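You operate a simulated robot arm through the tools that you are given. There is no shell and no other tool.

You are at the controls of a simulated robot arm. One attempt, no reset.

JOB
Fetch the push stick and stand it on the top of the open table. Fetch the purple chip and set it on the top of the scale plate. Take the red magnet bar and leave it on the loading table. Put one of the white bales from the top of the sorting bench in the silver steel tray. Stack the grey post cap from the top of the sorting bench on top of the yellow post cap. Put the blue weight on the recipe card. Take the gauge pin on the top of the open table and put it away on the top of the finishing bench. Put the orange pad from the top of the open table on the drain grate and the green pad on the top of the weighing table. Take the dirty filter cartridge and leave it on the tool ledge. Put the clean filter cartridge labelled "fine" from the filter shelf on the tool ledge and the clean filter cartridge marked "coarse" on the top of the moulding table. Pull the sieve drawer open. Any order will do. Set down upright: push stick, red magnet bar, blue weight.

Only the result counts: the job must be done as asked and must still hold three seconds after the hand-in. Knocking over, shifting, dropping, spilling or breaking anything else fails it. A push-on lid holds only when it is set on centred and level and pressed home; a screw cap is set on level and turned clockwise until tight.

ROBOT AND FRAMES
A 6-joint arm with a fingered hand on a trunk, on a base that moves. Base frame: it is fixed to the floor where the robot stands at the start and does not move with it; the origin is under the middle of the robot, x ahead of it, y to its left, z up. Readings come in m, degrees, newtons and seconds.
It reaches about 0.764 m from its shoulder. Its first joint turns from -166.0 to 166.0 degrees. Places, roughly: blue weight (8x6x7 cm) [1, -0.8, 0.7]; clean filter cartridge [0.5, -7.25, 0.5]; dirty filter cartridge [1.25, -5.25, 1]; drain grate (23x38 cm) [0.86, -0.86, 0.68]; gauge pin [1.25, -1.25, 1]; loading table (25x25 cm) [-0.64, -3.82, 0.8]; pad [1.5, -1.5, 0.75]; post cap [0.75, 1, 0.75]; purple chip (3x3x2 cm) [0.4, 0.3, 0.9]; push stick (4x3x17 cm) [0.7, -0.1, 0.9]; recipe card [3, 1.75, 0.75]; red magnet bar [1, 0.25, 0.75]; sieve drawer [0.5, 0.6, 0.9]; steel tray (17x15x4 cm) [1.5, -1.6, 0.9]; tool ledge (20x132 cm) [0.22, -7.3, 0.84]; top of the finishing bench [-1.4, 0.6, 0.8]; top of the moulding table [1.4, -5.5, 0.9]; top of the open table [1.5, -1.6, 0.8]; top of the scale plate [2.4, 2, 0.9]; top of the weighing table (20x30 cm) [2.8, 1.9, 0.84]; white bale (8x6x5 cm) [1, 0.9, 0.9]. Payload 3.1 kg.
The TCP is the grasp point between the finger pads, 0.022 m short of the fingertips. In the tool frame z runs along the fingers and y along their closing line. The gripper opens to 0.132 m; its body begins 0.06 m behind the TCP. The gripper is a hand of 4 fingers: y runs from the thumb to the fingers, the wrist lies at [0, 0, -0.218] in the tool frame, and closing takes about 1.5 s.
Orientation is that of the tool frame in the base frame, as a unit quaternion [x, y, z, w]. With the fingers straight down and closing along the base's y, the tool's x points along the base's -x, its y along +y and its z along -z.

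CONTROLS
- The arm moves only by the tool apply_moves. Its argument "rows" is a list of rows, each a list of 2 entries, a list of its own where there are three numbers: the turn, a rotation vector about the tool's x, y, z in degrees, then the shift along the tool's x, y, z in m. In form: [[[rx, ry, rz], [x, y, z]], ...]. A call has 1 to 20 rows; each row shifts and turns the commanded pose from where the row before left it, along the tool's axes as they then stand. "hand" is the closure, from 0 (fully open) to 1 (shut), set as the call begins (left out, the last holds). Rows are played at 5 a second. More than 0.05 m and 8.6 degrees between two rows, or a gripper value outside its range, and nothing of the call is played. Where a pose cannot be reached the arm comes as near as it can. A force on the tool above 40 N (or 10 N above the force at the start of the call, whichever is more), or a blocked arm, ends the call early, and 0.2 s more pass. Each finger travels about 0.153 m/s and halts on what it meets, pressing with about 32 N; the grip force reading is that of the motor and also rises with nothing between the fingers. The clock runs only during rows and for 0.2 s after the last one: add rows that do not move to give the fingers time. The reply holds the time, the measured pose of the TCP, the force on the tool along the base axes, the opening and the grip force, in the units named above and with some noise, with the torque about the TCP (base axes, N m) and any sound that the robot's microphone picked up.
- Cameras (640 x 400 px; columns grow to the right, rows downward): "scene" is now at [0.0138, 0.147, 1.6125]; the picture's right is [0.02, -1.00, 0.00], its down [-0.81, -0.02, -0.59] and it looks along [0.59, 0.01, -0.81] (base axes); focal length 281 px, centre (320, 200). "wrist" rides on the gripper at [0.053, -0.053, -0.084] in the tool frame; the picture's right is [0.71, 0.71, 0.00], its down [-0.53, 0.53, -0.67] and it looks along [-0.47, 0.47, 0.74] (tool axes); focal length 247 px, centre (320, 200).
- grab_frame(camera): a new picture of that camera. The clock stands still meanwhile.
- raise_lower(by): moves the trunk up (or, below 0, down) by that many m; the arm and the scene camera ride with it, the base frame stays. It gives what a move gives, with no picture.
- steer(legs): drives the robot by 1 to 6 legs, each [ahead, left, turn to the left] in m, m and degrees, along the robot's own axes; the way and the turn of a leg run together, so that a leg with both is an arc; at most 1.5 m and 180 degrees a leg. The arm and the cameras ride along, it lands a little off, and it stops where it bumps. It gives what a move gives.
- curl_fingers(finger1, finger2, finger3, thumb_bend): sets how far each is bent, from 0 (flat) to 1 (curled in); at 0.3 the hand is open as for a grip, at 0.7 the pads meet at the TCP. One left out holds its place. A second passes; each finger stops where it meets its share of the squeeze, and holds until it gets a number again. A gripper value or a shape takes the hand back. It gives what a move gives, with no picture; readings hold the bend of each and the force on the fingers (four entries, about 0 where the hand has none), thumb and palm.
- set_grasp(shape): the hand has 4 fingers and takes this shape, open, in about a second: jaw (thumb against the fingers, like two jaws); tri (thumb and two fingers); tip (a fingertip pinch); poke (one finger out to press); point (the index stretched); flat (the hand flat); cup (the hand cupped); fist (a fist). The gripper value then closes the fingers along that shape, each until it touches; the sizes above hold for jaw. It gives what a move gives, with no picture.
- head_to(pan, tilt): turns the head with the scene camera to pan (to the left, within 155 degrees either way) and tilt (down, from -29 to 69), counted from straight ahead of the robot. It gives what a move gives.
- point_at(camera, pixels): for up to 12 pixels [column, row] of the newest picture of that camera ("zoom" is the newest enlarged one), the place [x, y, z] in the base frame of the surface seen there, good to about 0.002 m. The clock stands still meanwhile.
- enlarge(camera, box): a new picture of the part [left, top, right, bottom] of that camera's present view, enlarged. The clock stands still meanwhile.
- job_done(): hands the job in; it is judged then, once.

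Open the gripper and draw the arm clear of the work before you hand the job in, unless the task says otherwise.

The tools are called after "Call:" as a command line: name --argument value ..., lists and objects as JSON in quotes. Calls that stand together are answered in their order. apply_moves: Moves the arm, as the interface text tells. Its arguments: {"type":"object","properties":{"rows":{"type":"array","items":{"type":"array"}},"hand":{"type":"number"}},"required":["rows"]} The other tools are called the same way: raise_lower (by) moves the trunk up or down; set_grasp (shape) gives the hand a shape; curl_fingers (finger1, finger2, finger3, thumb_bend) moves the fingers one by one; steer (legs) drives the base; head_to (pan, tilt) turns the head that bears the scene camera; grab_frame (camera) takes a picture; point_at (camera, pixels) gives the place of the surface under pixels of a picture; enlarge (camera, box) takes an enlarged picture of a part of a camera's view; job_done () hands the job in.

At the start:

```text
time_s: 0.0
ee_pos: [0.275, 0.2122, 1.0898]
orientation: [0.0, 1.0, 0.0, 0.001]
wrist_force: [0.0, 0.7, -0.7]
wrist_torque: [-0.04, 0.02, -0.01]
width: 0.1317
finger_force: 0.0
shape: jaw
bend: [0.3, 0.3, 0.3, 0.3]
finger forces: [0.0, 0.1, 0.1, 0.0, 0.0, 0.0]
trunk travel left (down, up): [-0.3, 0.086]
robot x, y, heading: [-0.0038, -0.0019, -0.3]
head pan, tilt (commanded): [1.2, 54.1]
```

scene: 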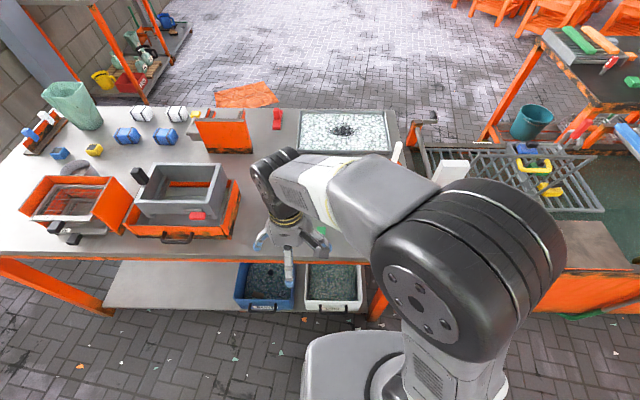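
wrist: 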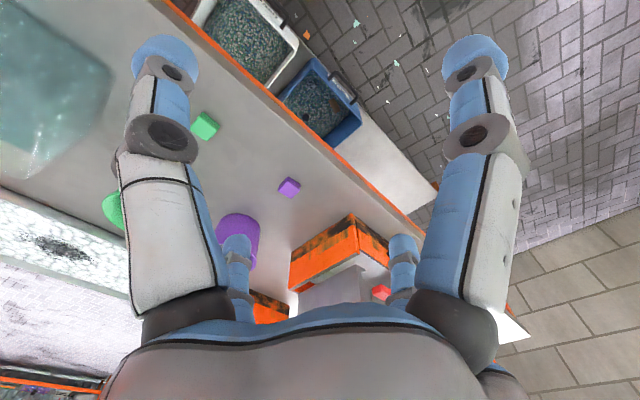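

I start by surveying the scene: the bench in front holds many items (drawer around pixel (180,235), red bar (277,120), etc.). I take enlarged views of the scene.

Call:
enlarge --camera "scene" --box '[0, 80, 320, 280]'

Call:
enlarge --camera "scene" --box '[380, 80, 640, 243]'

```text
2.00 times, centred on (160, 180) of scene
```

zoom: 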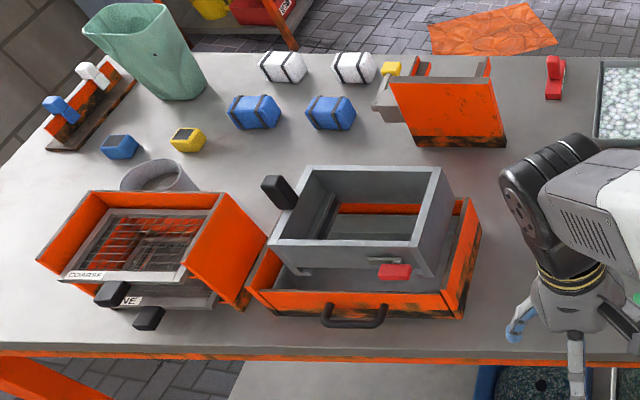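

```text
2.45 times, centred on (510, 162) of scene
```

zoom: 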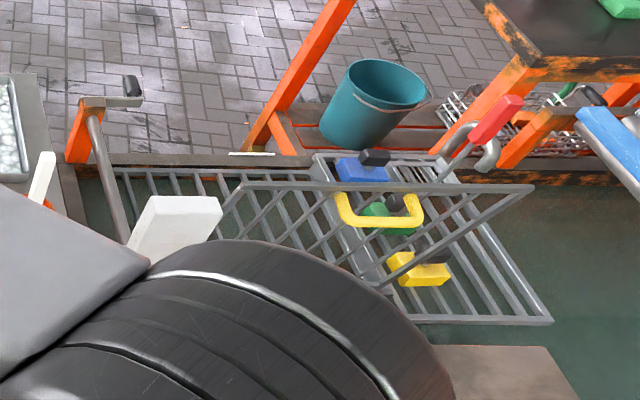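

The bench has white and blue bales, blue and yellow caps, a drawer with sieve etc. I look around with the head to map the other places.

Call:
head_to --pan -50 --tilt 40

Call:
grab_frame --camera "scene"

```text
time_s: 1.2
ee_pos: [0.2756, 0.2117, 1.089]
orientation: [0.0, 1.0, 0.0, 0.0]
wrist_force: [-0.5, 0.0, -0.5]
wrist_torque: [0.04, -0.01, 0.02]
width: 0.1319
finger_force: 0.0
shape: jaw
bend: [0.3, 0.3, 0.3, 0.3]
finger forces: [0.0, 0.0, 0.1, 0.1, 0.0, 0.0]
trunk travel left (down, up): [-0.3, 0.086]
robot x, y, heading: [0.0004, -0.0015, -0.2]
head pan, tilt (commanded): [-50.0, 40.0]
```

```text
taken
```

scene: 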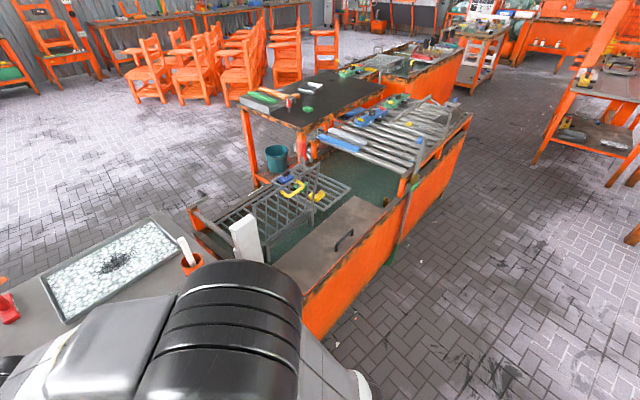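

The view shows a sink/grate area at (300,200), then the black open table at (310,100), and more tables beyond. I zoom in on these.

Call:
enlarge --camera "scene" --box '[180, 60, 480, 247]'

Call:
enlarge --camera "scene" --box '[400, 0, 640, 150]'

Call:
enlarge --camera "scene" --box '[0, 0, 400, 130]'

```text
2.13 times, centred on (330, 154) of scene
```

zoom: 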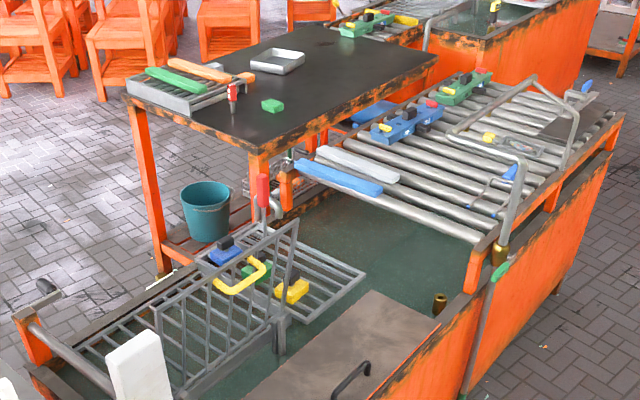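

```text
2.67 times, centred on (520, 75) of scene
```

zoom: 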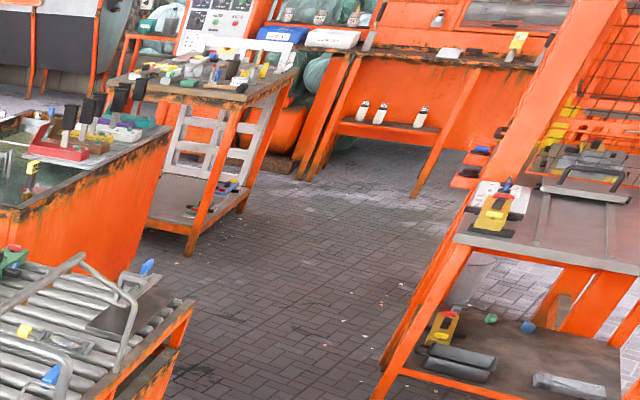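

```text
1.60 times, centred on (200, 65) of scene
```

zoom: 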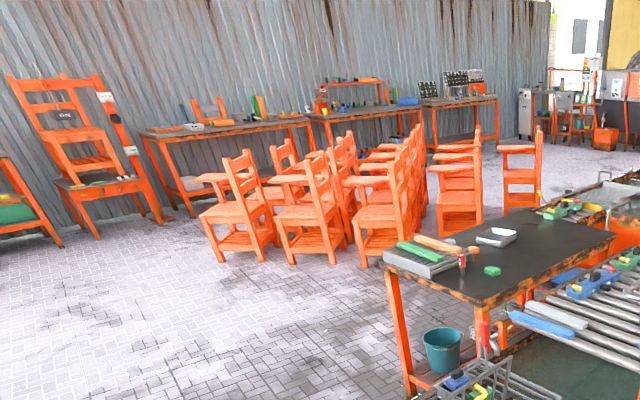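

The open table (black) holds a tray, green/orange strips, a red-white item and a green block. I keep looking around in other directions.

Call:
head_to --pan -100 --tilt 30

Call:
grab_frame --camera "scene"

Call:
enlarge --camera "scene" --box '[0, 0, 320, 200]'

Call:
enlarge --camera "scene" --box '[320, 0, 640, 200]'

```text
time_s: 2.4
ee_pos: [0.2764, 0.2118, 1.0905]
orientation: [-0.001, 1.0, 0.0, 0.0]
wrist_force: [-0.2, 0.1, 0.1]
wrist_torque: [0.0, -0.01, 0.0]
width: 0.1318
finger_force: 0.1
shape: jaw
bend: [0.3, 0.3, 0.3, 0.3]
finger forces: [0.0, 0.0, 0.0, 0.1, 0.1, 0.0]
trunk travel left (down, up): [-0.3, 0.086]
robot x, y, heading: [-0.0038, 0.0033, 0.1]
head pan, tilt (commanded): [-100.0, 30.0]
```

```text
taken
```

scene: 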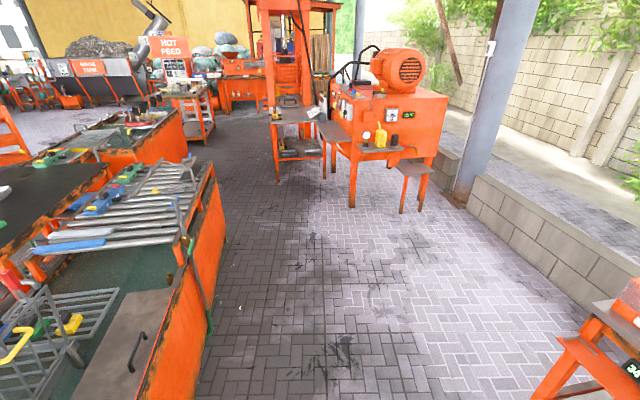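

```text
2.00 times, centred on (160, 100) of scene
```

zoom: 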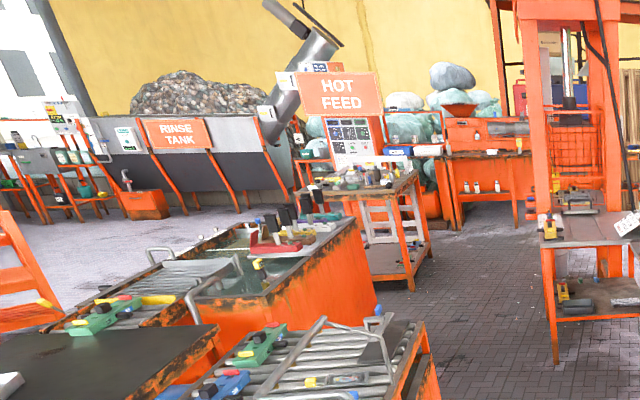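

```text
2.00 times, centred on (480, 100) of scene
```

zoom: 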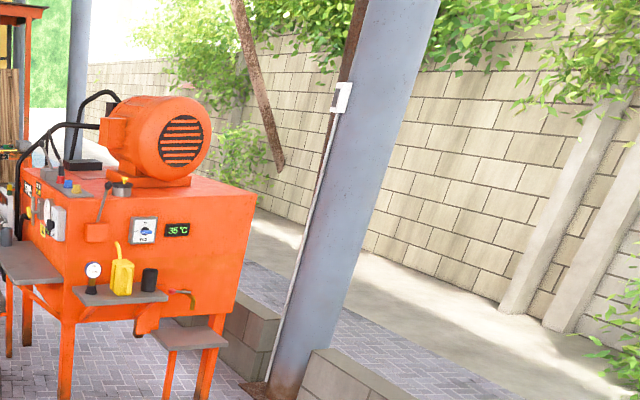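

I see the machine with a side table (412,168) and a far bench at (235,90). Continue to look around.

Call:
head_to --pan -150 --tilt 40

Call:
grab_frame --camera "scene"

Call:
head_to --pan 150 --tilt 40

Call:
grab_frame --camera "scene"

Call:
head_to --pan 90 --tilt 40

Call:
grab_frame --camera "scene"

Call:
head_to --pan 30 --tilt 35

Call:
grab_frame --camera "scene"

```text
time_s: 3.6
ee_pos: [0.2755, 0.2113, 1.0893]
orientation: [0.0, 1.0, 0.0, 0.0]
wrist_force: [0.1, 0.4, 0.1]
wrist_torque: [-0.02, 0.02, -0.02]
width: 0.1316
finger_force: 0.0
shape: jaw
bend: [0.3, 0.3, 0.3, 0.3]
finger forces: [0.0, 0.0, 0.1, 0.0, 0.0, 0.0]
trunk travel left (down, up): [-0.3, 0.086]
robot x, y, heading: [0.0002, 0.0026, -0.0]
head pan, tilt (commanded): [-150.0, 40.0]
```

```text
taken
```

scene: 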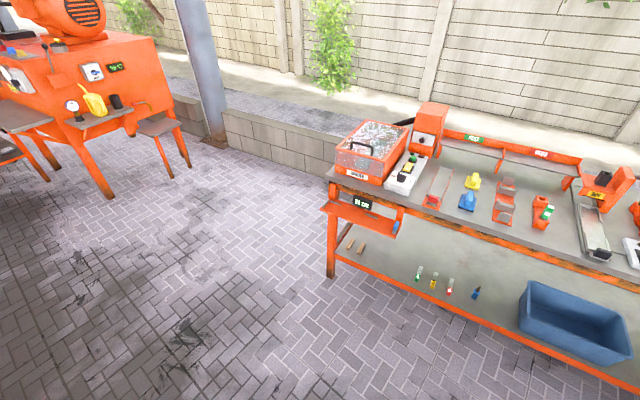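

```text
time_s: 7.7
ee_pos: [0.2755, 0.2105, 1.0898]
orientation: [-0.001, 1.0, 0.0, 0.0]
wrist_force: [0.3, -0.1, 0.0]
wrist_torque: [0.01, -0.03, -0.02]
width: 0.1319
finger_force: 0.1
shape: jaw
bend: [0.3, 0.3, 0.3, 0.3]
finger forces: [0.0, 0.0, 0.0, 0.1, 0.0, 0.0]
trunk travel left (down, up): [-0.3, 0.086]
robot x, y, heading: [0.001, -0.001, -0.1]
head pan, tilt (commanded): [150.0, 40.0]
```

```text
taken
```

scene: 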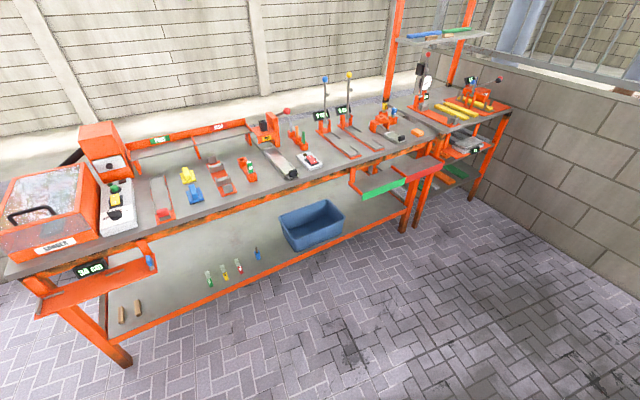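

```text
time_s: 8.9
ee_pos: [0.275, 0.2116, 1.0911]
orientation: [0.0, 1.0, 0.0, 0.0]
wrist_force: [0.2, 0.2, 0.4]
wrist_torque: [-0.02, -0.02, -0.01]
width: 0.132
finger_force: 0.1
shape: jaw
bend: [0.3, 0.3, 0.3, 0.3]
finger forces: [0.1, 0.0, 0.0, 0.0, 0.1, 0.0]
trunk travel left (down, up): [-0.3, 0.086]
robot x, y, heading: [-0.0005, -0.0005, 0.0]
head pan, tilt (commanded): [90.0, 40.0]
```

```text
taken
```

scene: 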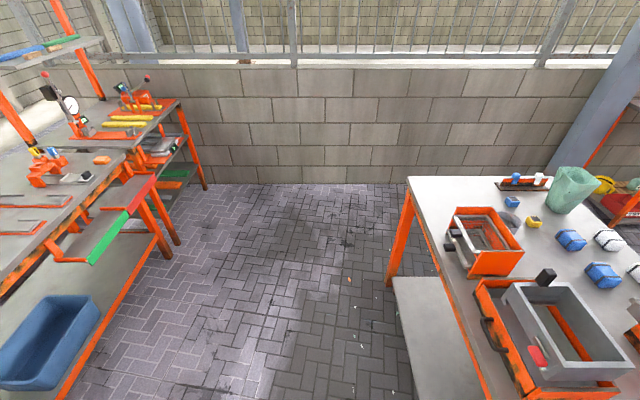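

```text
time_s: 10.2
ee_pos: [0.2752, 0.212, 1.0894]
orientation: [-0.001, 1.0, 0.0, 0.0]
wrist_force: [0.2, 0.6, 0.0]
wrist_torque: [0.0, -0.01, 0.0]
width: 0.1322
finger_force: 0.0
shape: jaw
bend: [0.3, 0.3, 0.3, 0.3]
finger forces: [0.0, 0.0, 0.0, 0.0, 0.0, 0.0]
trunk travel left (down, up): [-0.3, 0.086]
robot x, y, heading: [-0.0, -0.0009, -0.0]
head pan, tilt (commanded): [30.0, 35.0]
```

```text
taken
```

scene: 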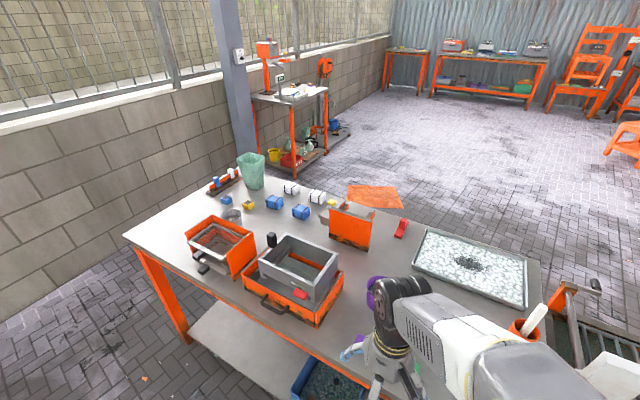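

The weighing table is at (290,95), the finishing bench behind me. Now zoom in on the sorting bench left half.

Call:
enlarge --camera "scene" --box '[170, 140, 330, 240]'

Call:
enlarge --camera "scene" --box '[230, 30, 390, 160]'

Call:
enlarge --camera "scene" --box '[230, 200, 390, 340]'

```text
4.00 times, centred on (250, 190) of scene
```

zoom: 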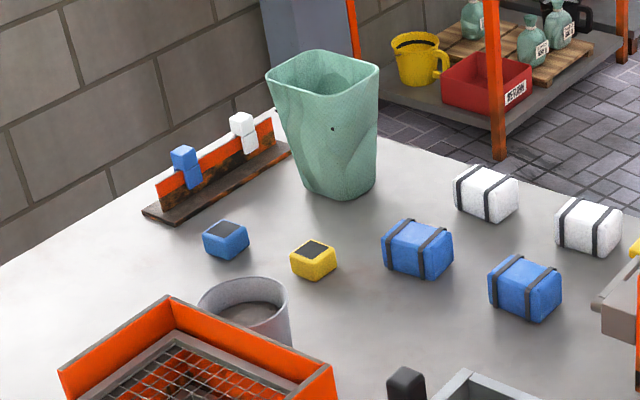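

```text
3.08 times, centred on (310, 95) of scene
```

zoom: 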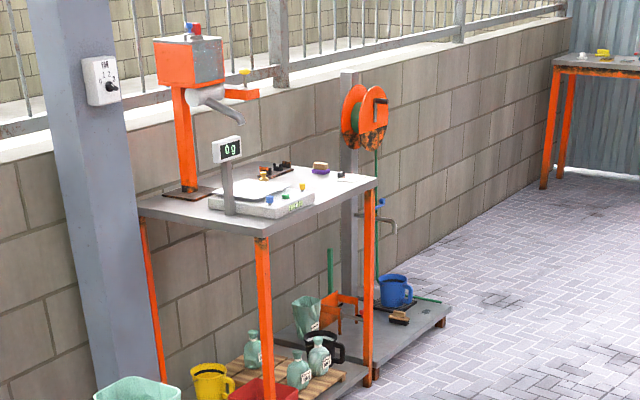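

```text
2.86 times, centred on (310, 270) of scene
```

zoom: 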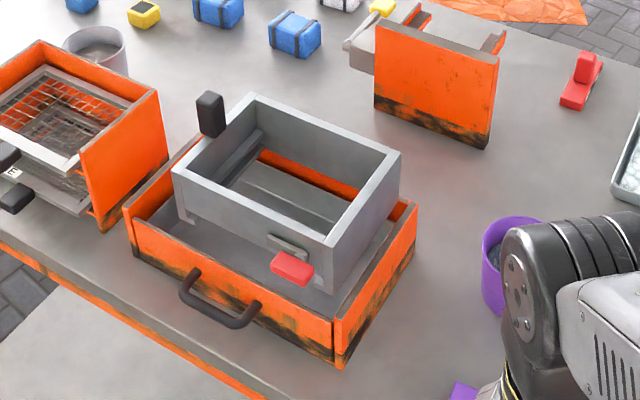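

I locate key objects in this view: handles, caps, bales, drawer parts.

Call:
grab_frame --camera "scene"

Call:
point_at --camera "scene" --pixels '[[205, 269], [285, 306], [226, 200], [248, 205], [290, 188], [317, 197], [274, 202], [300, 212], [332, 203], [400, 228], [525, 340], [231, 216]]'

Call:
point_at --camera "scene" --pixels '[[285, 90], [309, 90], [252, 175], [220, 185], [470, 260], [383, 290], [301, 294], [140, 240], [340, 360], [276, 240], [220, 240], [350, 230]]'

```text
taken
```

scene: 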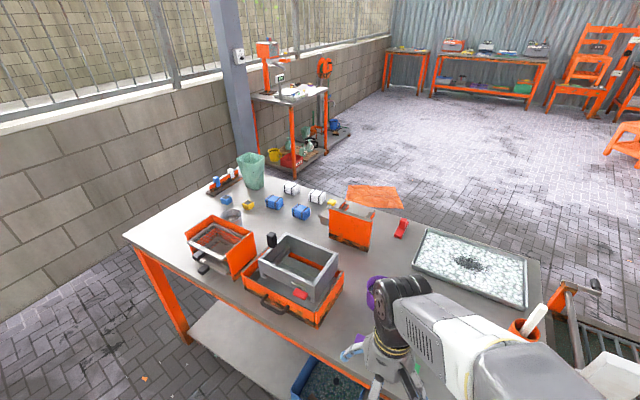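

```text
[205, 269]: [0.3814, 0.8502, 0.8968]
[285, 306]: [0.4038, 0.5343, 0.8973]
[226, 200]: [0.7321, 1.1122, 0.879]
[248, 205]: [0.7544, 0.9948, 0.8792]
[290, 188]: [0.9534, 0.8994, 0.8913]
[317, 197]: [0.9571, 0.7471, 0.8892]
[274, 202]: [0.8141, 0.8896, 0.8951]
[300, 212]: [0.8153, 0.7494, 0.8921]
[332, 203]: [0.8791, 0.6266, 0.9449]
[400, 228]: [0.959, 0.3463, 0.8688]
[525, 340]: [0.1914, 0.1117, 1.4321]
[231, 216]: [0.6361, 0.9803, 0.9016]
```

```text
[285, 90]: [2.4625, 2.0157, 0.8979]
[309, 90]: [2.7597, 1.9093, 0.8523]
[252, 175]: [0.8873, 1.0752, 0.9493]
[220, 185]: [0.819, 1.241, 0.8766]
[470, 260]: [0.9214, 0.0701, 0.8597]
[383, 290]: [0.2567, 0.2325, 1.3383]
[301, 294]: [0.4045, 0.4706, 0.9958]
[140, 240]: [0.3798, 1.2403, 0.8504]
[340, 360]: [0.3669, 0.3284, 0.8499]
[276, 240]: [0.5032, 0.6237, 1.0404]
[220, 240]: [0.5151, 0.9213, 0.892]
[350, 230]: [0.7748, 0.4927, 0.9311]
```

The bench top is at z≈0.85. I tilt down to see the drawer and near items better.

Call:
head_to --pan 40 --tilt 50

Call:
enlarge --camera "scene" --box '[160, 80, 480, 280]'

Call:
enlarge --camera "scene" --box '[320, 60, 640, 260]'

```text
time_s: 11.0
ee_pos: [0.276, 0.2117, 1.09]
orientation: [0.0, 1.0, 0.0, 0.001]
wrist_force: [0.9, 0.8, -0.3]
wrist_torque: [-0.01, 0.01, 0.03]
width: 0.1321
finger_force: 0.1
shape: jaw
bend: [0.3, 0.3, 0.3, 0.3]
finger forces: [0.0, 0.0, 0.0, 0.0, 0.0, 0.0]
trunk travel left (down, up): [-0.3, 0.086]
robot x, y, heading: [0.0005, 0.0021, -0.0]
head pan, tilt (commanded): [40.0, 50.0]
```

```text
2.00 times, centred on (320, 180) of scene
```

zoom: 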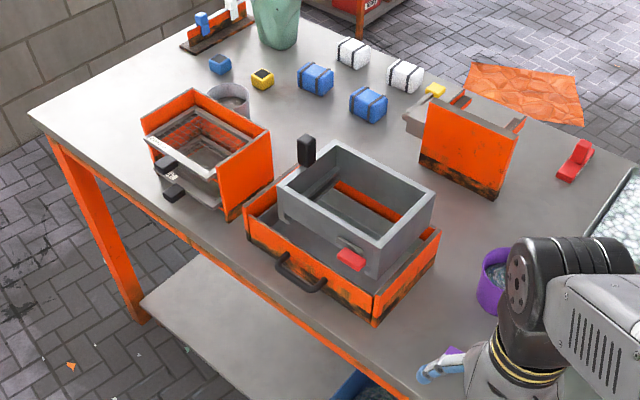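

```text
2.00 times, centred on (480, 160) of scene
```

zoom: 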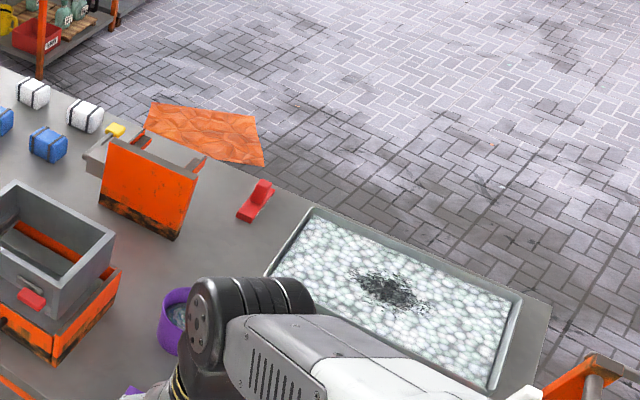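

I zoom on the drawer handle to see its shape and measure it.

Call:
enlarge --camera "scene" --box '[270, 150, 390, 250]'

Call:
enlarge --camera "scene" --box '[280, 190, 340, 235]'

Call:
point_at --camera "zoom" --pixels '[[210, 200], [215, 240], [300, 275], [380, 325], [430, 305], [420, 270], [320, 230], [300, 340], [460, 200], [100, 250], [560, 380], [200, 330]]'

```text
4.00 times, centred on (330, 200) of scene
```

zoom: 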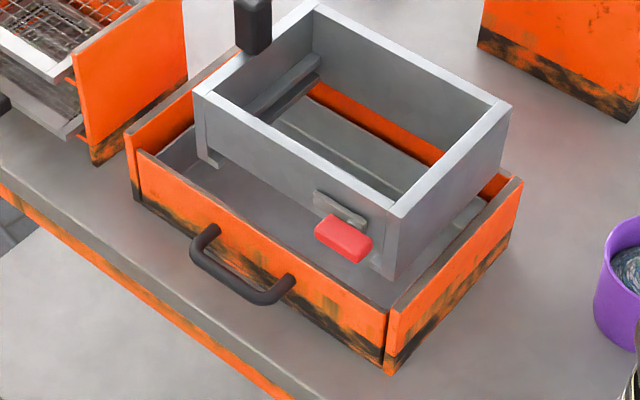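

```text
8.89 times, centred on (310, 212) of scene
```

zoom: 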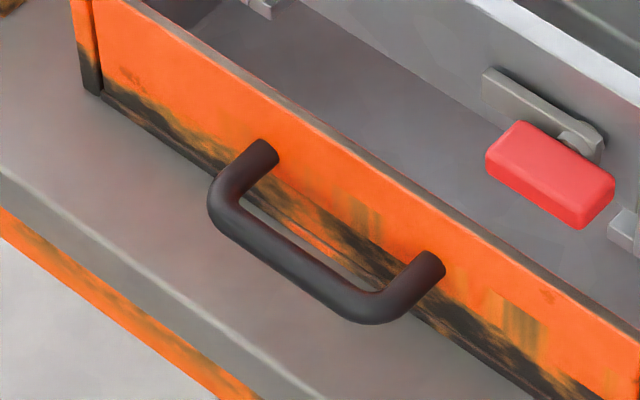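

```text
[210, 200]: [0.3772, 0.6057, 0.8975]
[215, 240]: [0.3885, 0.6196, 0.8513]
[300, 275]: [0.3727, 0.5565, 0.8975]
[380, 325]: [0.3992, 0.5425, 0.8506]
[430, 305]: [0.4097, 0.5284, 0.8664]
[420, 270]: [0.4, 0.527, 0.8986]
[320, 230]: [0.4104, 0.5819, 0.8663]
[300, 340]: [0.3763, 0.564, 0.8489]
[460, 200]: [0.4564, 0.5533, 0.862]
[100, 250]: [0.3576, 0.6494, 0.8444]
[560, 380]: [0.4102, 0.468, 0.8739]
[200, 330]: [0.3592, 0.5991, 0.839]
```

The handle bar lies at x≈0.374, z≈0.892, y 0.53–0.61, about 3 cm clear of the panel. Now I look down at the robot itself to learn its footprint and shoulder location.

Call:
head_to --pan 0 --tilt 69

Call:
grab_frame --camera "scene"

Call:
point_at --camera "scene" --pixels '[[450, 200], [450, 100], [400, 60], [300, 60], [340, 380], [400, 390], [480, 300], [250, 200], [560, 300], [330, 120], [450, 300], [500, 200]]'

```text
time_s: 12.1
ee_pos: [0.2742, 0.2112, 1.0889]
orientation: [0.0, 1.0, 0.0, 0.0]
wrist_force: [-0.8, -0.3, 0.4]
wrist_torque: [-0.01, 0.0, 0.01]
width: 0.1317
finger_force: 0.0
shape: jaw
bend: [0.3, 0.3, 0.3, 0.3]
finger forces: [0.0, 0.1, 0.0, 0.1, 0.0, 0.0]
trunk travel left (down, up): [-0.3, 0.086]
robot x, y, heading: [0.0006, 0.0001, -0.1]
head pan, tilt (commanded): [0.0, 68.8]
```

```text
taken
```

scene: 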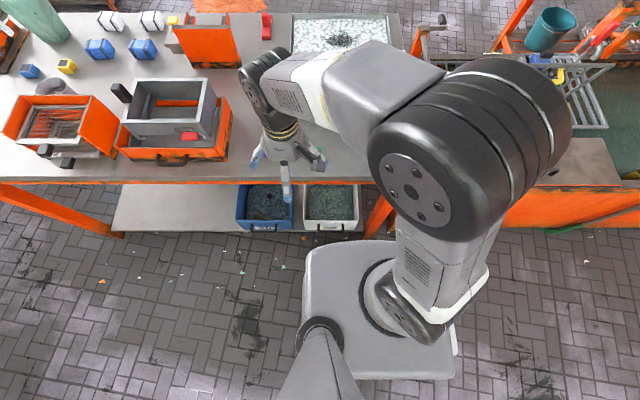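

```text
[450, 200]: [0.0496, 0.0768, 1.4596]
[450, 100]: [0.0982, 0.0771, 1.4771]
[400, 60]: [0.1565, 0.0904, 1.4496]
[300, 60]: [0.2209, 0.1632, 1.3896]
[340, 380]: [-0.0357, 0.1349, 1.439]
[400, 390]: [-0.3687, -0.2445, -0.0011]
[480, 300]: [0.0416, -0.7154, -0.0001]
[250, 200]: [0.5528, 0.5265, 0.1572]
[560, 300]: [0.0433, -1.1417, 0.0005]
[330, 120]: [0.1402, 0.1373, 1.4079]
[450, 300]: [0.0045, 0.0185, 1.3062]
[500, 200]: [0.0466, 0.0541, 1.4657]
```

I check the base platform's footprint and the arm's base point.

Call:
point_at --camera "scene" --pixels '[[320, 255], [380, 248], [308, 300], [450, 372], [370, 375], [355, 300], [320, 335], [385, 330], [415, 265], [400, 310], [290, 195], [330, 160]]'

Call:
enlarge --camera "scene" --box '[220, 130, 380, 230]'

```text
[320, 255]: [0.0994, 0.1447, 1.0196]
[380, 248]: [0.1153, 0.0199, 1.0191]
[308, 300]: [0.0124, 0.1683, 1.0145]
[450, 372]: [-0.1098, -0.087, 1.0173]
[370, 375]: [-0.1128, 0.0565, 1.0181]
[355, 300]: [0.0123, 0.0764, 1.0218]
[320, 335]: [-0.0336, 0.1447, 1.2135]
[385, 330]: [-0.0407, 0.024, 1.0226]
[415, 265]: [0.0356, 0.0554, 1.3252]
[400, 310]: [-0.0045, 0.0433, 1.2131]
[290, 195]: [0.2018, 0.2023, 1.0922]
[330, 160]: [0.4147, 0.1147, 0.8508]
```

```text
4.00 times, centred on (300, 180) of scene
```

zoom: 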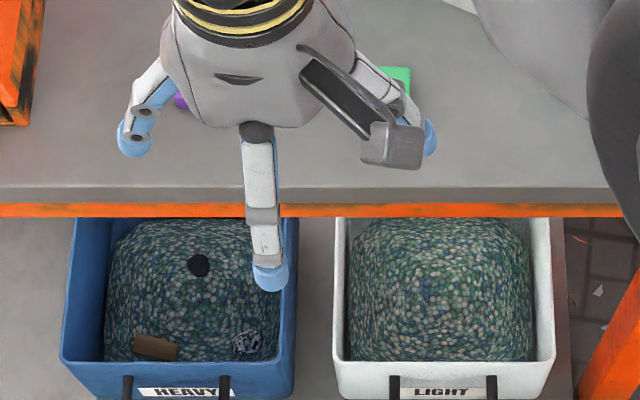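

The hand has four fingers in a cross (thumb at tool −y). I test what the "tip" shape looks like, since it might be useful for handles and small items.

Call:
set_grasp --shape "tip"

Call:
grab_frame --camera "wrist"

Call:
set_grasp --shape "tri"

Call:
grab_frame --camera "wrist"

Call:
set_grasp --shape "jaw"

Call:
apply_moves --rows '[[[0, 0, 0], [0, 0, 0]], [[0, 0, 0], [0, 0, 0]], [[0, 0, 0], [0, 0, 0]], [[0, 0, 0], [0, 0, 0]], [[0, 0, 0], [0, 0, 0]], [[0, 0, 0], [0, 0, 0]], [[0, 0, 0], [0, 0, 0]]]' --hand 1

Call:
grab_frame --camera "wrist"

```text
time_s: 13.0
ee_pos: [0.2759, 0.2118, 1.0897]
orientation: [0.001, 1.0, 0.001, 0.0]
wrist_force: [0.2, 0.7, -0.5]
wrist_torque: [0.01, -0.02, 0.03]
width: 0.1318
finger_force: 0.0
shape: tip
bend: [0.11, 0.3, 0.11, 0.3]
finger forces: [0.0, 0.1, 0.0, 0.0, 0.1, 0.0]
trunk travel left (down, up): [-0.3, 0.086]
robot x, y, heading: [-0.0015, -0.0013, 0.1]
head pan, tilt (commanded): [0.0, 68.8]
```

```text
taken
```

wrist: 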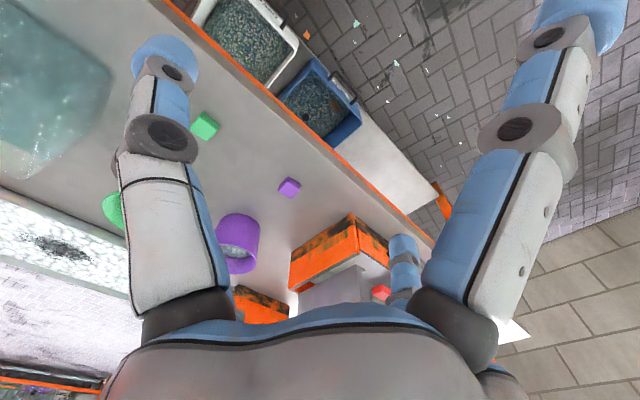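

```text
time_s: 13.9
ee_pos: [0.2755, 0.2115, 1.09]
orientation: [0.0, 1.0, 0.0, 0.0]
wrist_force: [-0.4, -0.1, 0.1]
wrist_torque: [-0.01, -0.01, 0.02]
width: 0.1316
finger_force: 0.0
shape: tri
bend: [0.3, 0.3, 0.3, 0.3]
finger forces: [0.0, 0.1, 0.1, 0.0, 0.1, 0.0]
trunk travel left (down, up): [-0.3, 0.086]
robot x, y, heading: [0.0016, 0.0021, -0.1]
head pan, tilt (commanded): [0.0, 68.8]
```

```text
taken
```

wrist: 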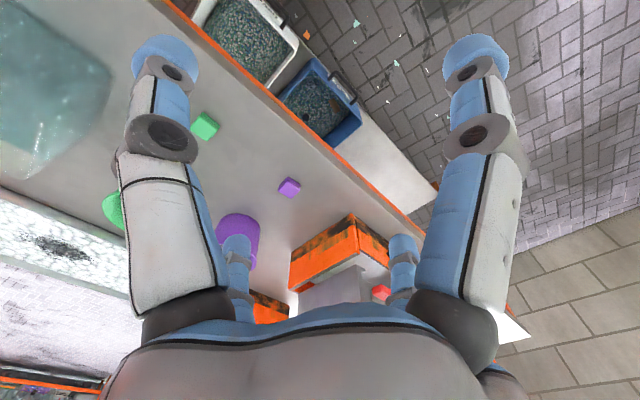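

```text
time_s: 14.8
ee_pos: [0.2754, 0.2124, 1.0898]
orientation: [0.0, 1.0, 0.0, 0.0]
wrist_force: [0.0, -0.2, -0.2]
wrist_torque: [-0.04, -0.02, 0.0]
width: 0.1321
finger_force: 0.1
shape: jaw
bend: [0.3, 0.3, 0.3, 0.3]
finger forces: [0.0, 0.1, 0.0, 0.1, 0.1, 0.0]
trunk travel left (down, up): [-0.3, 0.086]
robot x, y, heading: [0.0023, -0.0003, 0.2]
head pan, tilt (commanded): [0.0, 68.8]
```

```text
time_s: 16.4
ee_pos: [0.2764, 0.2124, 1.0899]
orientation: [0.0, 1.0, 0.001, 0.001]
wrist_force: [-0.1, 0.2, -0.4]
wrist_torque: [0.02, -0.02, -0.01]
width: 0.0
finger_force: 32.0
shape: jaw
bend: [0.7, 0.7, 0.7, 0.7]
finger forces: [0.1, 0.0, 0.1, 0.1, 0.0, 0.1]
trunk travel left (down, up): [-0.3, 0.086]
robot x, y, heading: [0.0003, 0.0005, -0.1]
head pan, tilt (commanded): [0.0, 68.8]
```

```text
taken
```

wrist: 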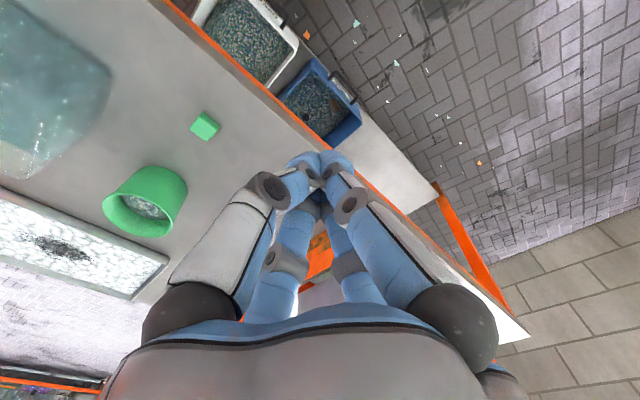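

Jaw closes all four fingers together; tip splays the side fingers (1 and 3). I check the poke shape and a custom curl with fingers 1 and 3 curled fully, leaving finger 2 and thumb.

Call:
set_grasp --shape "poke"

Call:
grab_frame --camera "wrist"

Call:
curl_fingers --finger1 1 --finger2 0.3 --finger3 1 --thumb_bend 0.3

Call:
grab_frame --camera "wrist"

Call:
curl_fingers --finger1 0 --finger2 0.6 --finger3 0 --thumb_bend 0.6

Call:
grab_frame --camera "wrist"

Call:
enlarge --camera "scene" --box '[200, 100, 360, 200]'

```text
time_s: 17.3
ee_pos: [0.2753, 0.212, 1.0893]
orientation: [0.0, 1.0, -0.001, 0.0]
wrist_force: [0.6, 0.1, -0.3]
wrist_torque: [0.01, 0.0, 0.04]
width: 0.0
finger_force: 0.0
shape: poke
bend: [1.0, 1.0, 1.0, 0.91]
finger forces: [0.0, 0.1, 0.0, 0.1, 0.0, 0.1]
trunk travel left (down, up): [-0.3, 0.086]
robot x, y, heading: [-0.0023, 0.0028, -0.1]
head pan, tilt (commanded): [0.0, 68.8]
```

```text
taken
```

wrist: 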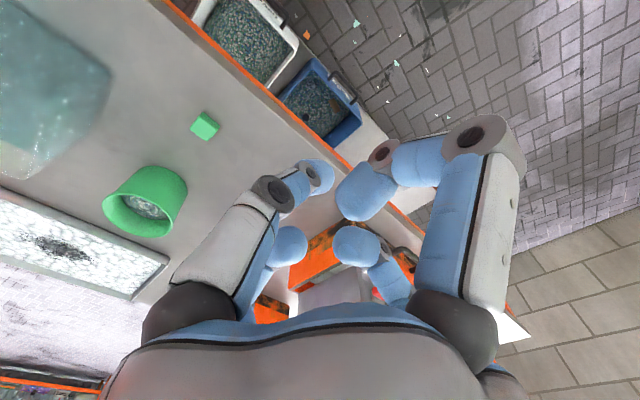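

```text
time_s: 18.3
ee_pos: [0.2759, 0.2116, 1.0883]
orientation: [0.0, 1.0, 0.0, 0.001]
wrist_force: [-0.3, 0.1, 0.0]
wrist_torque: [0.02, 0.02, 0.03]
width: 0.0603
finger_force: 0.0
shape: fingers
bend: [0.95, 0.88, 0.95, 0.3]
finger forces: [0.0, 0.0, 0.0, 0.0, 0.0, 0.0]
trunk travel left (down, up): [-0.3, 0.086]
robot x, y, heading: [-0.001, 0.0044, -0.0]
head pan, tilt (commanded): [0.0, 68.8]
```

```text
taken
```

wrist: 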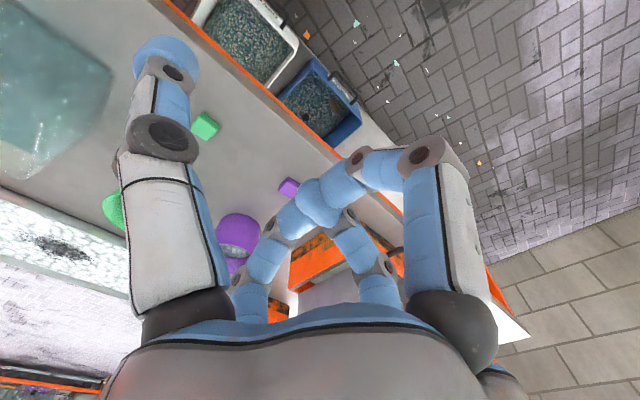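

```text
time_s: 19.3
ee_pos: [0.2746, 0.2124, 1.0892]
orientation: [0.0, 1.0, -0.001, 0.0]
wrist_force: [-0.2, -0.3, 0.5]
wrist_torque: [-0.01, 0.02, -0.02]
width: 0.0879
finger_force: 0.1
shape: fingers
bend: [0.01, 0.6, 0.01, 0.6]
finger forces: [0.0, 0.0, 0.0, 0.1, 0.1, 0.0]
trunk travel left (down, up): [-0.3, 0.086]
robot x, y, heading: [-0.0006, 0.0001, 0.1]
head pan, tilt (commanded): [0.0, 68.8]
```

```text
taken
```

wrist: 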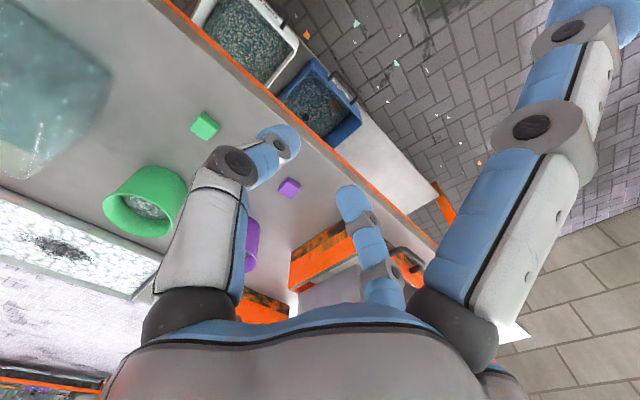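

```text
4.00 times, centred on (280, 150) of scene
```

zoom: 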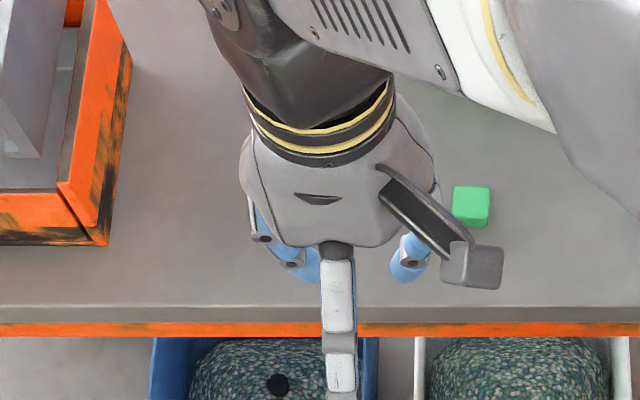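

Now I check the "point" shape, which may serve to hook the drawer front from behind.

Call:
set_grasp --shape "point"

Call:
grab_frame --camera "wrist"

Call:
enlarge --camera "scene" --box '[200, 100, 360, 200]'

```text
time_s: 20.2
ee_pos: [0.2753, 0.2121, 1.0895]
orientation: [0.0, 1.0, 0.0, 0.0]
wrist_force: [-0.2, 0.2, 0.3]
wrist_torque: [-0.03, -0.04, 0.02]
width: 0.0001
finger_force: 0.0
shape: point
bend: [0.7, 1.0, 1.0, 0.83]
finger forces: [0.0, 0.1, 0.0, 0.0, 0.0, 0.0]
trunk travel left (down, up): [-0.3, 0.086]
robot x, y, heading: [0.0015, -0.0017, -0.1]
head pan, tilt (commanded): [0.0, 68.8]
```

```text
taken
```

wrist: 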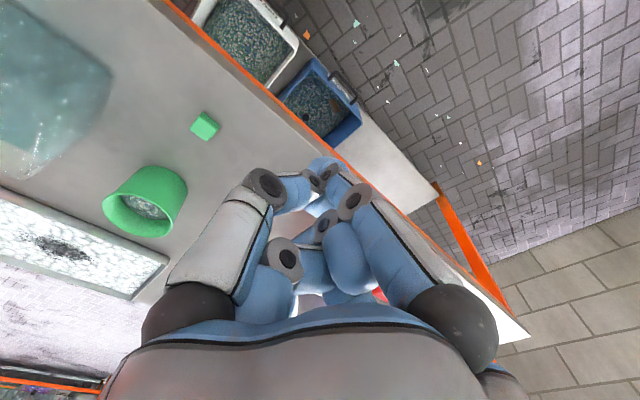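

```text
4.00 times, centred on (280, 150) of scene
```

zoom: 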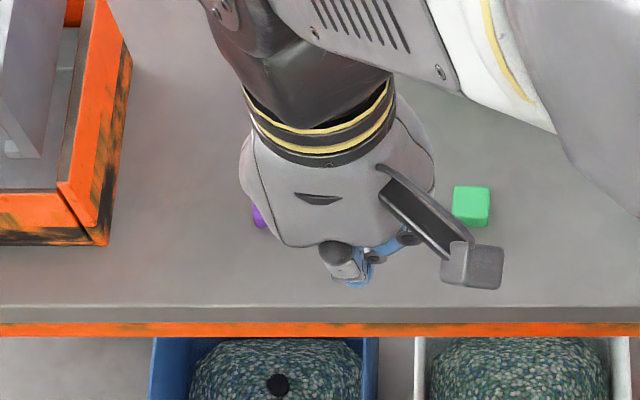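

Point stretches finger 1 to the TCP line with the rest curled, good for hooking. Now I map the floor and obstacles; first back to jaw, and look at left wall/gap region.

Call:
set_grasp --shape "jaw"

Call:
head_to --pan 45 --tilt 25

Call:
grab_frame --camera "scene"

Call:
point_at --camera "scene" --pixels '[[100, 300], [60, 250], [200, 200], [330, 150], [20, 320], [440, 150], [560, 170], [400, 130], [200, 330], [320, 370], [160, 190], [345, 175]]'

```text
time_s: 21.1
ee_pos: [0.2762, 0.2107, 1.0897]
orientation: [0.0, 1.0, -0.001, 0.0]
wrist_force: [-0.2, 0.2, -0.7]
wrist_torque: [0.03, 0.0, 0.02]
width: 0.1321
finger_force: 0.0
shape: jaw
bend: [0.3, 0.3, 0.3, 0.3]
finger forces: [0.0, 0.1, 0.0, 0.0, 0.0, 0.1]
trunk travel left (down, up): [-0.3, 0.086]
robot x, y, heading: [-0.0016, 0.0029, 0.2]
head pan, tilt (commanded): [0.0, 68.8]
```

```text
time_s: 22.2
ee_pos: [0.2759, 0.2125, 1.0905]
orientation: [-0.001, 1.0, 0.0, 0.0]
wrist_force: [-0.5, -0.6, 0.5]
wrist_torque: [-0.01, 0.01, -0.03]
width: 0.1321
finger_force: 0.1
shape: jaw
bend: [0.3, 0.3, 0.3, 0.3]
finger forces: [0.0, 0.1, 0.0, 0.1, 0.1, 0.0]
trunk travel left (down, up): [-0.3, 0.086]
robot x, y, heading: [0.0005, 0.0011, -0.1]
head pan, tilt (commanded): [45.0, 25.0]
```

```text
taken
```

scene: 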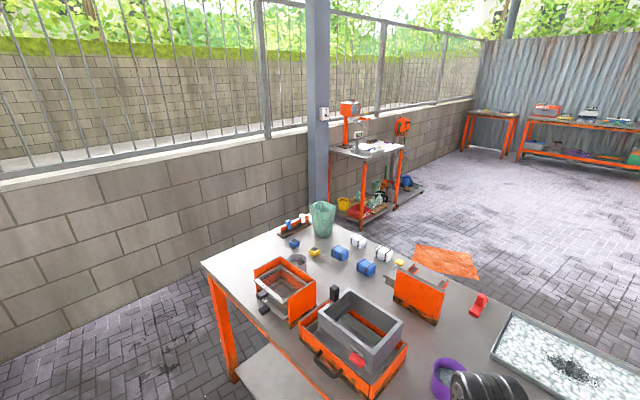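

```text
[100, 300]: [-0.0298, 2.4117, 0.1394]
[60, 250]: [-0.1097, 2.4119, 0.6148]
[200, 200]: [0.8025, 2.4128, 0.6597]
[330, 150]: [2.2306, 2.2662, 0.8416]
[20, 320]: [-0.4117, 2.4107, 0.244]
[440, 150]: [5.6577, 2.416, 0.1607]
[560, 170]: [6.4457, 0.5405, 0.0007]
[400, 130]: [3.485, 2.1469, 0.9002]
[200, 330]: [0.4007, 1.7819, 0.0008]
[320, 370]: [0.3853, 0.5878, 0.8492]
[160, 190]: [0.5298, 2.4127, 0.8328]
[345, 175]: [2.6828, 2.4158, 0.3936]
```

The left gap between bench end and wall (y=2.41) is about 1 m. I look at more detail: bench extents, pillar, orange sheet on the floor, and right side.

Call:
point_at --camera "scene" --pixels '[[205, 262], [270, 230], [340, 205], [318, 200], [420, 247], [480, 280], [415, 265], [305, 250], [360, 225], [345, 160], [405, 145], [440, 190]]'

Call:
enlarge --camera "scene" --box '[290, 80, 490, 290]'

Call:
head_to --pan -35 --tilt 50

Call:
grab_frame --camera "scene"

Call:
point_at --camera "scene" --pixels '[[180, 130], [300, 130], [360, 150], [420, 80], [500, 120], [560, 160], [620, 220], [330, 60], [240, 60], [400, 200], [500, 200], [120, 100]]'

```text
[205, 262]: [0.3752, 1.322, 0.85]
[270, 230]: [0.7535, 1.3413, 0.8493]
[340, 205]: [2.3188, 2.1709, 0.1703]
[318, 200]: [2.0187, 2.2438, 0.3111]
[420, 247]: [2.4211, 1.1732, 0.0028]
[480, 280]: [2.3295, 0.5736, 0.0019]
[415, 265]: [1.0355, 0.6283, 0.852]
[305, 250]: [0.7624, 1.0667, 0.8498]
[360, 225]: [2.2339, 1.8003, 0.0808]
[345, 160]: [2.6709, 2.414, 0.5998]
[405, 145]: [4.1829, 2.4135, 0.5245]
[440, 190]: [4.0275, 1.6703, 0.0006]
```

```text
1.90 times, centred on (390, 185) of scene
```

zoom: 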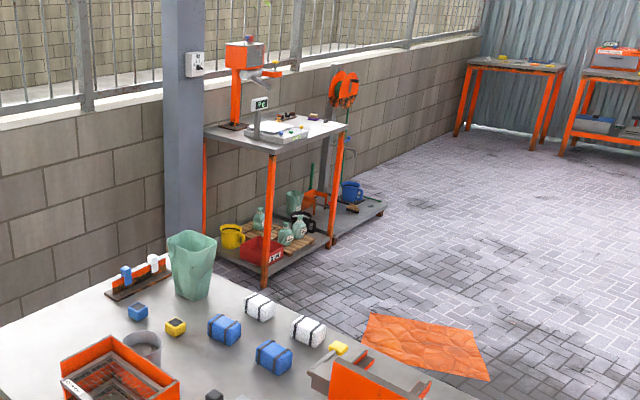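

```text
time_s: 23.7
ee_pos: [0.2763, 0.2124, 1.0897]
orientation: [0.0, 1.0, 0.0, 0.0]
wrist_force: [-0.4, -0.2, 0.3]
wrist_torque: [0.01, -0.05, 0.02]
width: 0.1316
finger_force: 0.0
shape: jaw
bend: [0.3, 0.3, 0.3, 0.3]
finger forces: [0.0, 0.0, 0.1, 0.1, 0.1, 0.0]
trunk travel left (down, up): [-0.3, 0.086]
robot x, y, heading: [0.001, -0.0003, 0.2]
head pan, tilt (commanded): [-35.0, 50.0]
```

```text
taken
```

scene: 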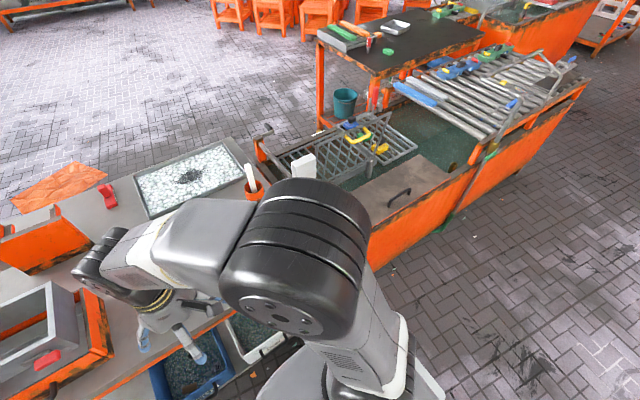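

```text
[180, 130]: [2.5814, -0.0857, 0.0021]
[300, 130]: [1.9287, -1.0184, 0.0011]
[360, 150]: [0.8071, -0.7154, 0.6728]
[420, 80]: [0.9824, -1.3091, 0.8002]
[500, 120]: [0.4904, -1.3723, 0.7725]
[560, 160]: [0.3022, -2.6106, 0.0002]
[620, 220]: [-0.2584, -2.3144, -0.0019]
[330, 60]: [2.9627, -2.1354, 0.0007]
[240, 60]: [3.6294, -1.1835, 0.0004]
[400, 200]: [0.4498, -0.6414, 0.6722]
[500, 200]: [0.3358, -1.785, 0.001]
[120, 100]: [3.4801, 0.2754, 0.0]
```

I map the open table corners, bucket, and grate in this view.

Call:
point_at --camera "scene" --pixels '[[320, 38], [395, 76], [482, 44], [412, 12], [345, 92], [345, 112], [388, 52], [375, 42], [395, 27], [345, 32], [355, 28], [268, 130]]'

Call:
enlarge --camera "scene" --box '[300, 0, 500, 125]'

Call:
enlarge --camera "scene" --box '[230, 100, 430, 225]'

```text
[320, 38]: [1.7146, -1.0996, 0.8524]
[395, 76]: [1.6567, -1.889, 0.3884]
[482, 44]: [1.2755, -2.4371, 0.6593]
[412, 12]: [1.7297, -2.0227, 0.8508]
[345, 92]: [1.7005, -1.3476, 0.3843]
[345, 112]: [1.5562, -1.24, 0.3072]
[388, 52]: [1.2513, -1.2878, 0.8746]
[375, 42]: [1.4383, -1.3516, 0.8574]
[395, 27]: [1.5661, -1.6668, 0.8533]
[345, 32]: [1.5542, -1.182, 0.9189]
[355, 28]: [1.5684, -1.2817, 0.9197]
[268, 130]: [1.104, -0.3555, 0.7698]
```

```text
3.20 times, centred on (400, 62) of scene
```

zoom: 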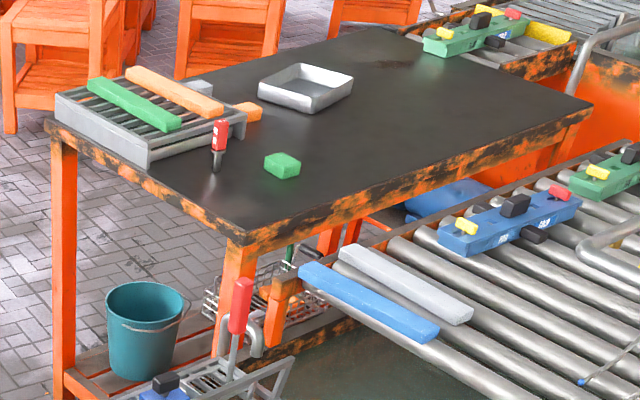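

```text
3.20 times, centred on (330, 162) of scene
```

zoom: 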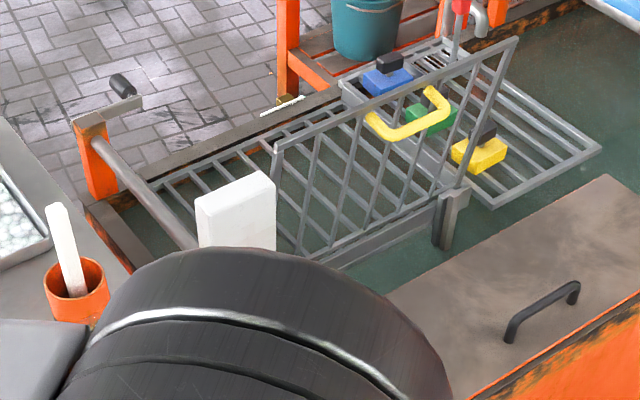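

I point at grate features in the last zoom: weights, grate corners, gate frame, yellow handle.

Call:
point_at --camera "zoom" --pixels '[[385, 85], [388, 60], [428, 115], [480, 155], [485, 132], [598, 150], [495, 205], [440, 42], [345, 88], [515, 45], [440, 100], [380, 130]]'

Call:
point_at --camera "zoom" --pixels '[[62, 230], [80, 300], [235, 205], [150, 190], [480, 60], [460, 10], [275, 150], [335, 250], [290, 110], [550, 300], [450, 215], [120, 90]]'

```text
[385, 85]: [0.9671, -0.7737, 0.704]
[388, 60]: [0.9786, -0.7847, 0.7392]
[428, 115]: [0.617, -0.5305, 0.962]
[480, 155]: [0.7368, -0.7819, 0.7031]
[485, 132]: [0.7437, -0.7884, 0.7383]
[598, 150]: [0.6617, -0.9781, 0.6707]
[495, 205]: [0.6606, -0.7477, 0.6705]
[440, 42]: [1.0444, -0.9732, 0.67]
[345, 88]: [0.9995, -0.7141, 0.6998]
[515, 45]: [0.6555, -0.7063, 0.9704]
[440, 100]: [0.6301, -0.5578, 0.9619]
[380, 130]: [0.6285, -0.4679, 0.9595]
```

```text
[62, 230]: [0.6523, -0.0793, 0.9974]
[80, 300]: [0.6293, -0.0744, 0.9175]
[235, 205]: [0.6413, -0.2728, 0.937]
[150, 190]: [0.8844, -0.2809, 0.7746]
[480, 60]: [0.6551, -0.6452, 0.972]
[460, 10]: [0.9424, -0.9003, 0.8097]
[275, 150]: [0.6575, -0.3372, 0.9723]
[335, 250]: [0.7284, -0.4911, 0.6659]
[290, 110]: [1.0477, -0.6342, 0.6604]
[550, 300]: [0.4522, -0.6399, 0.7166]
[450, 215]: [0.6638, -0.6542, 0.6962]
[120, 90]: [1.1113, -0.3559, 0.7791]
```

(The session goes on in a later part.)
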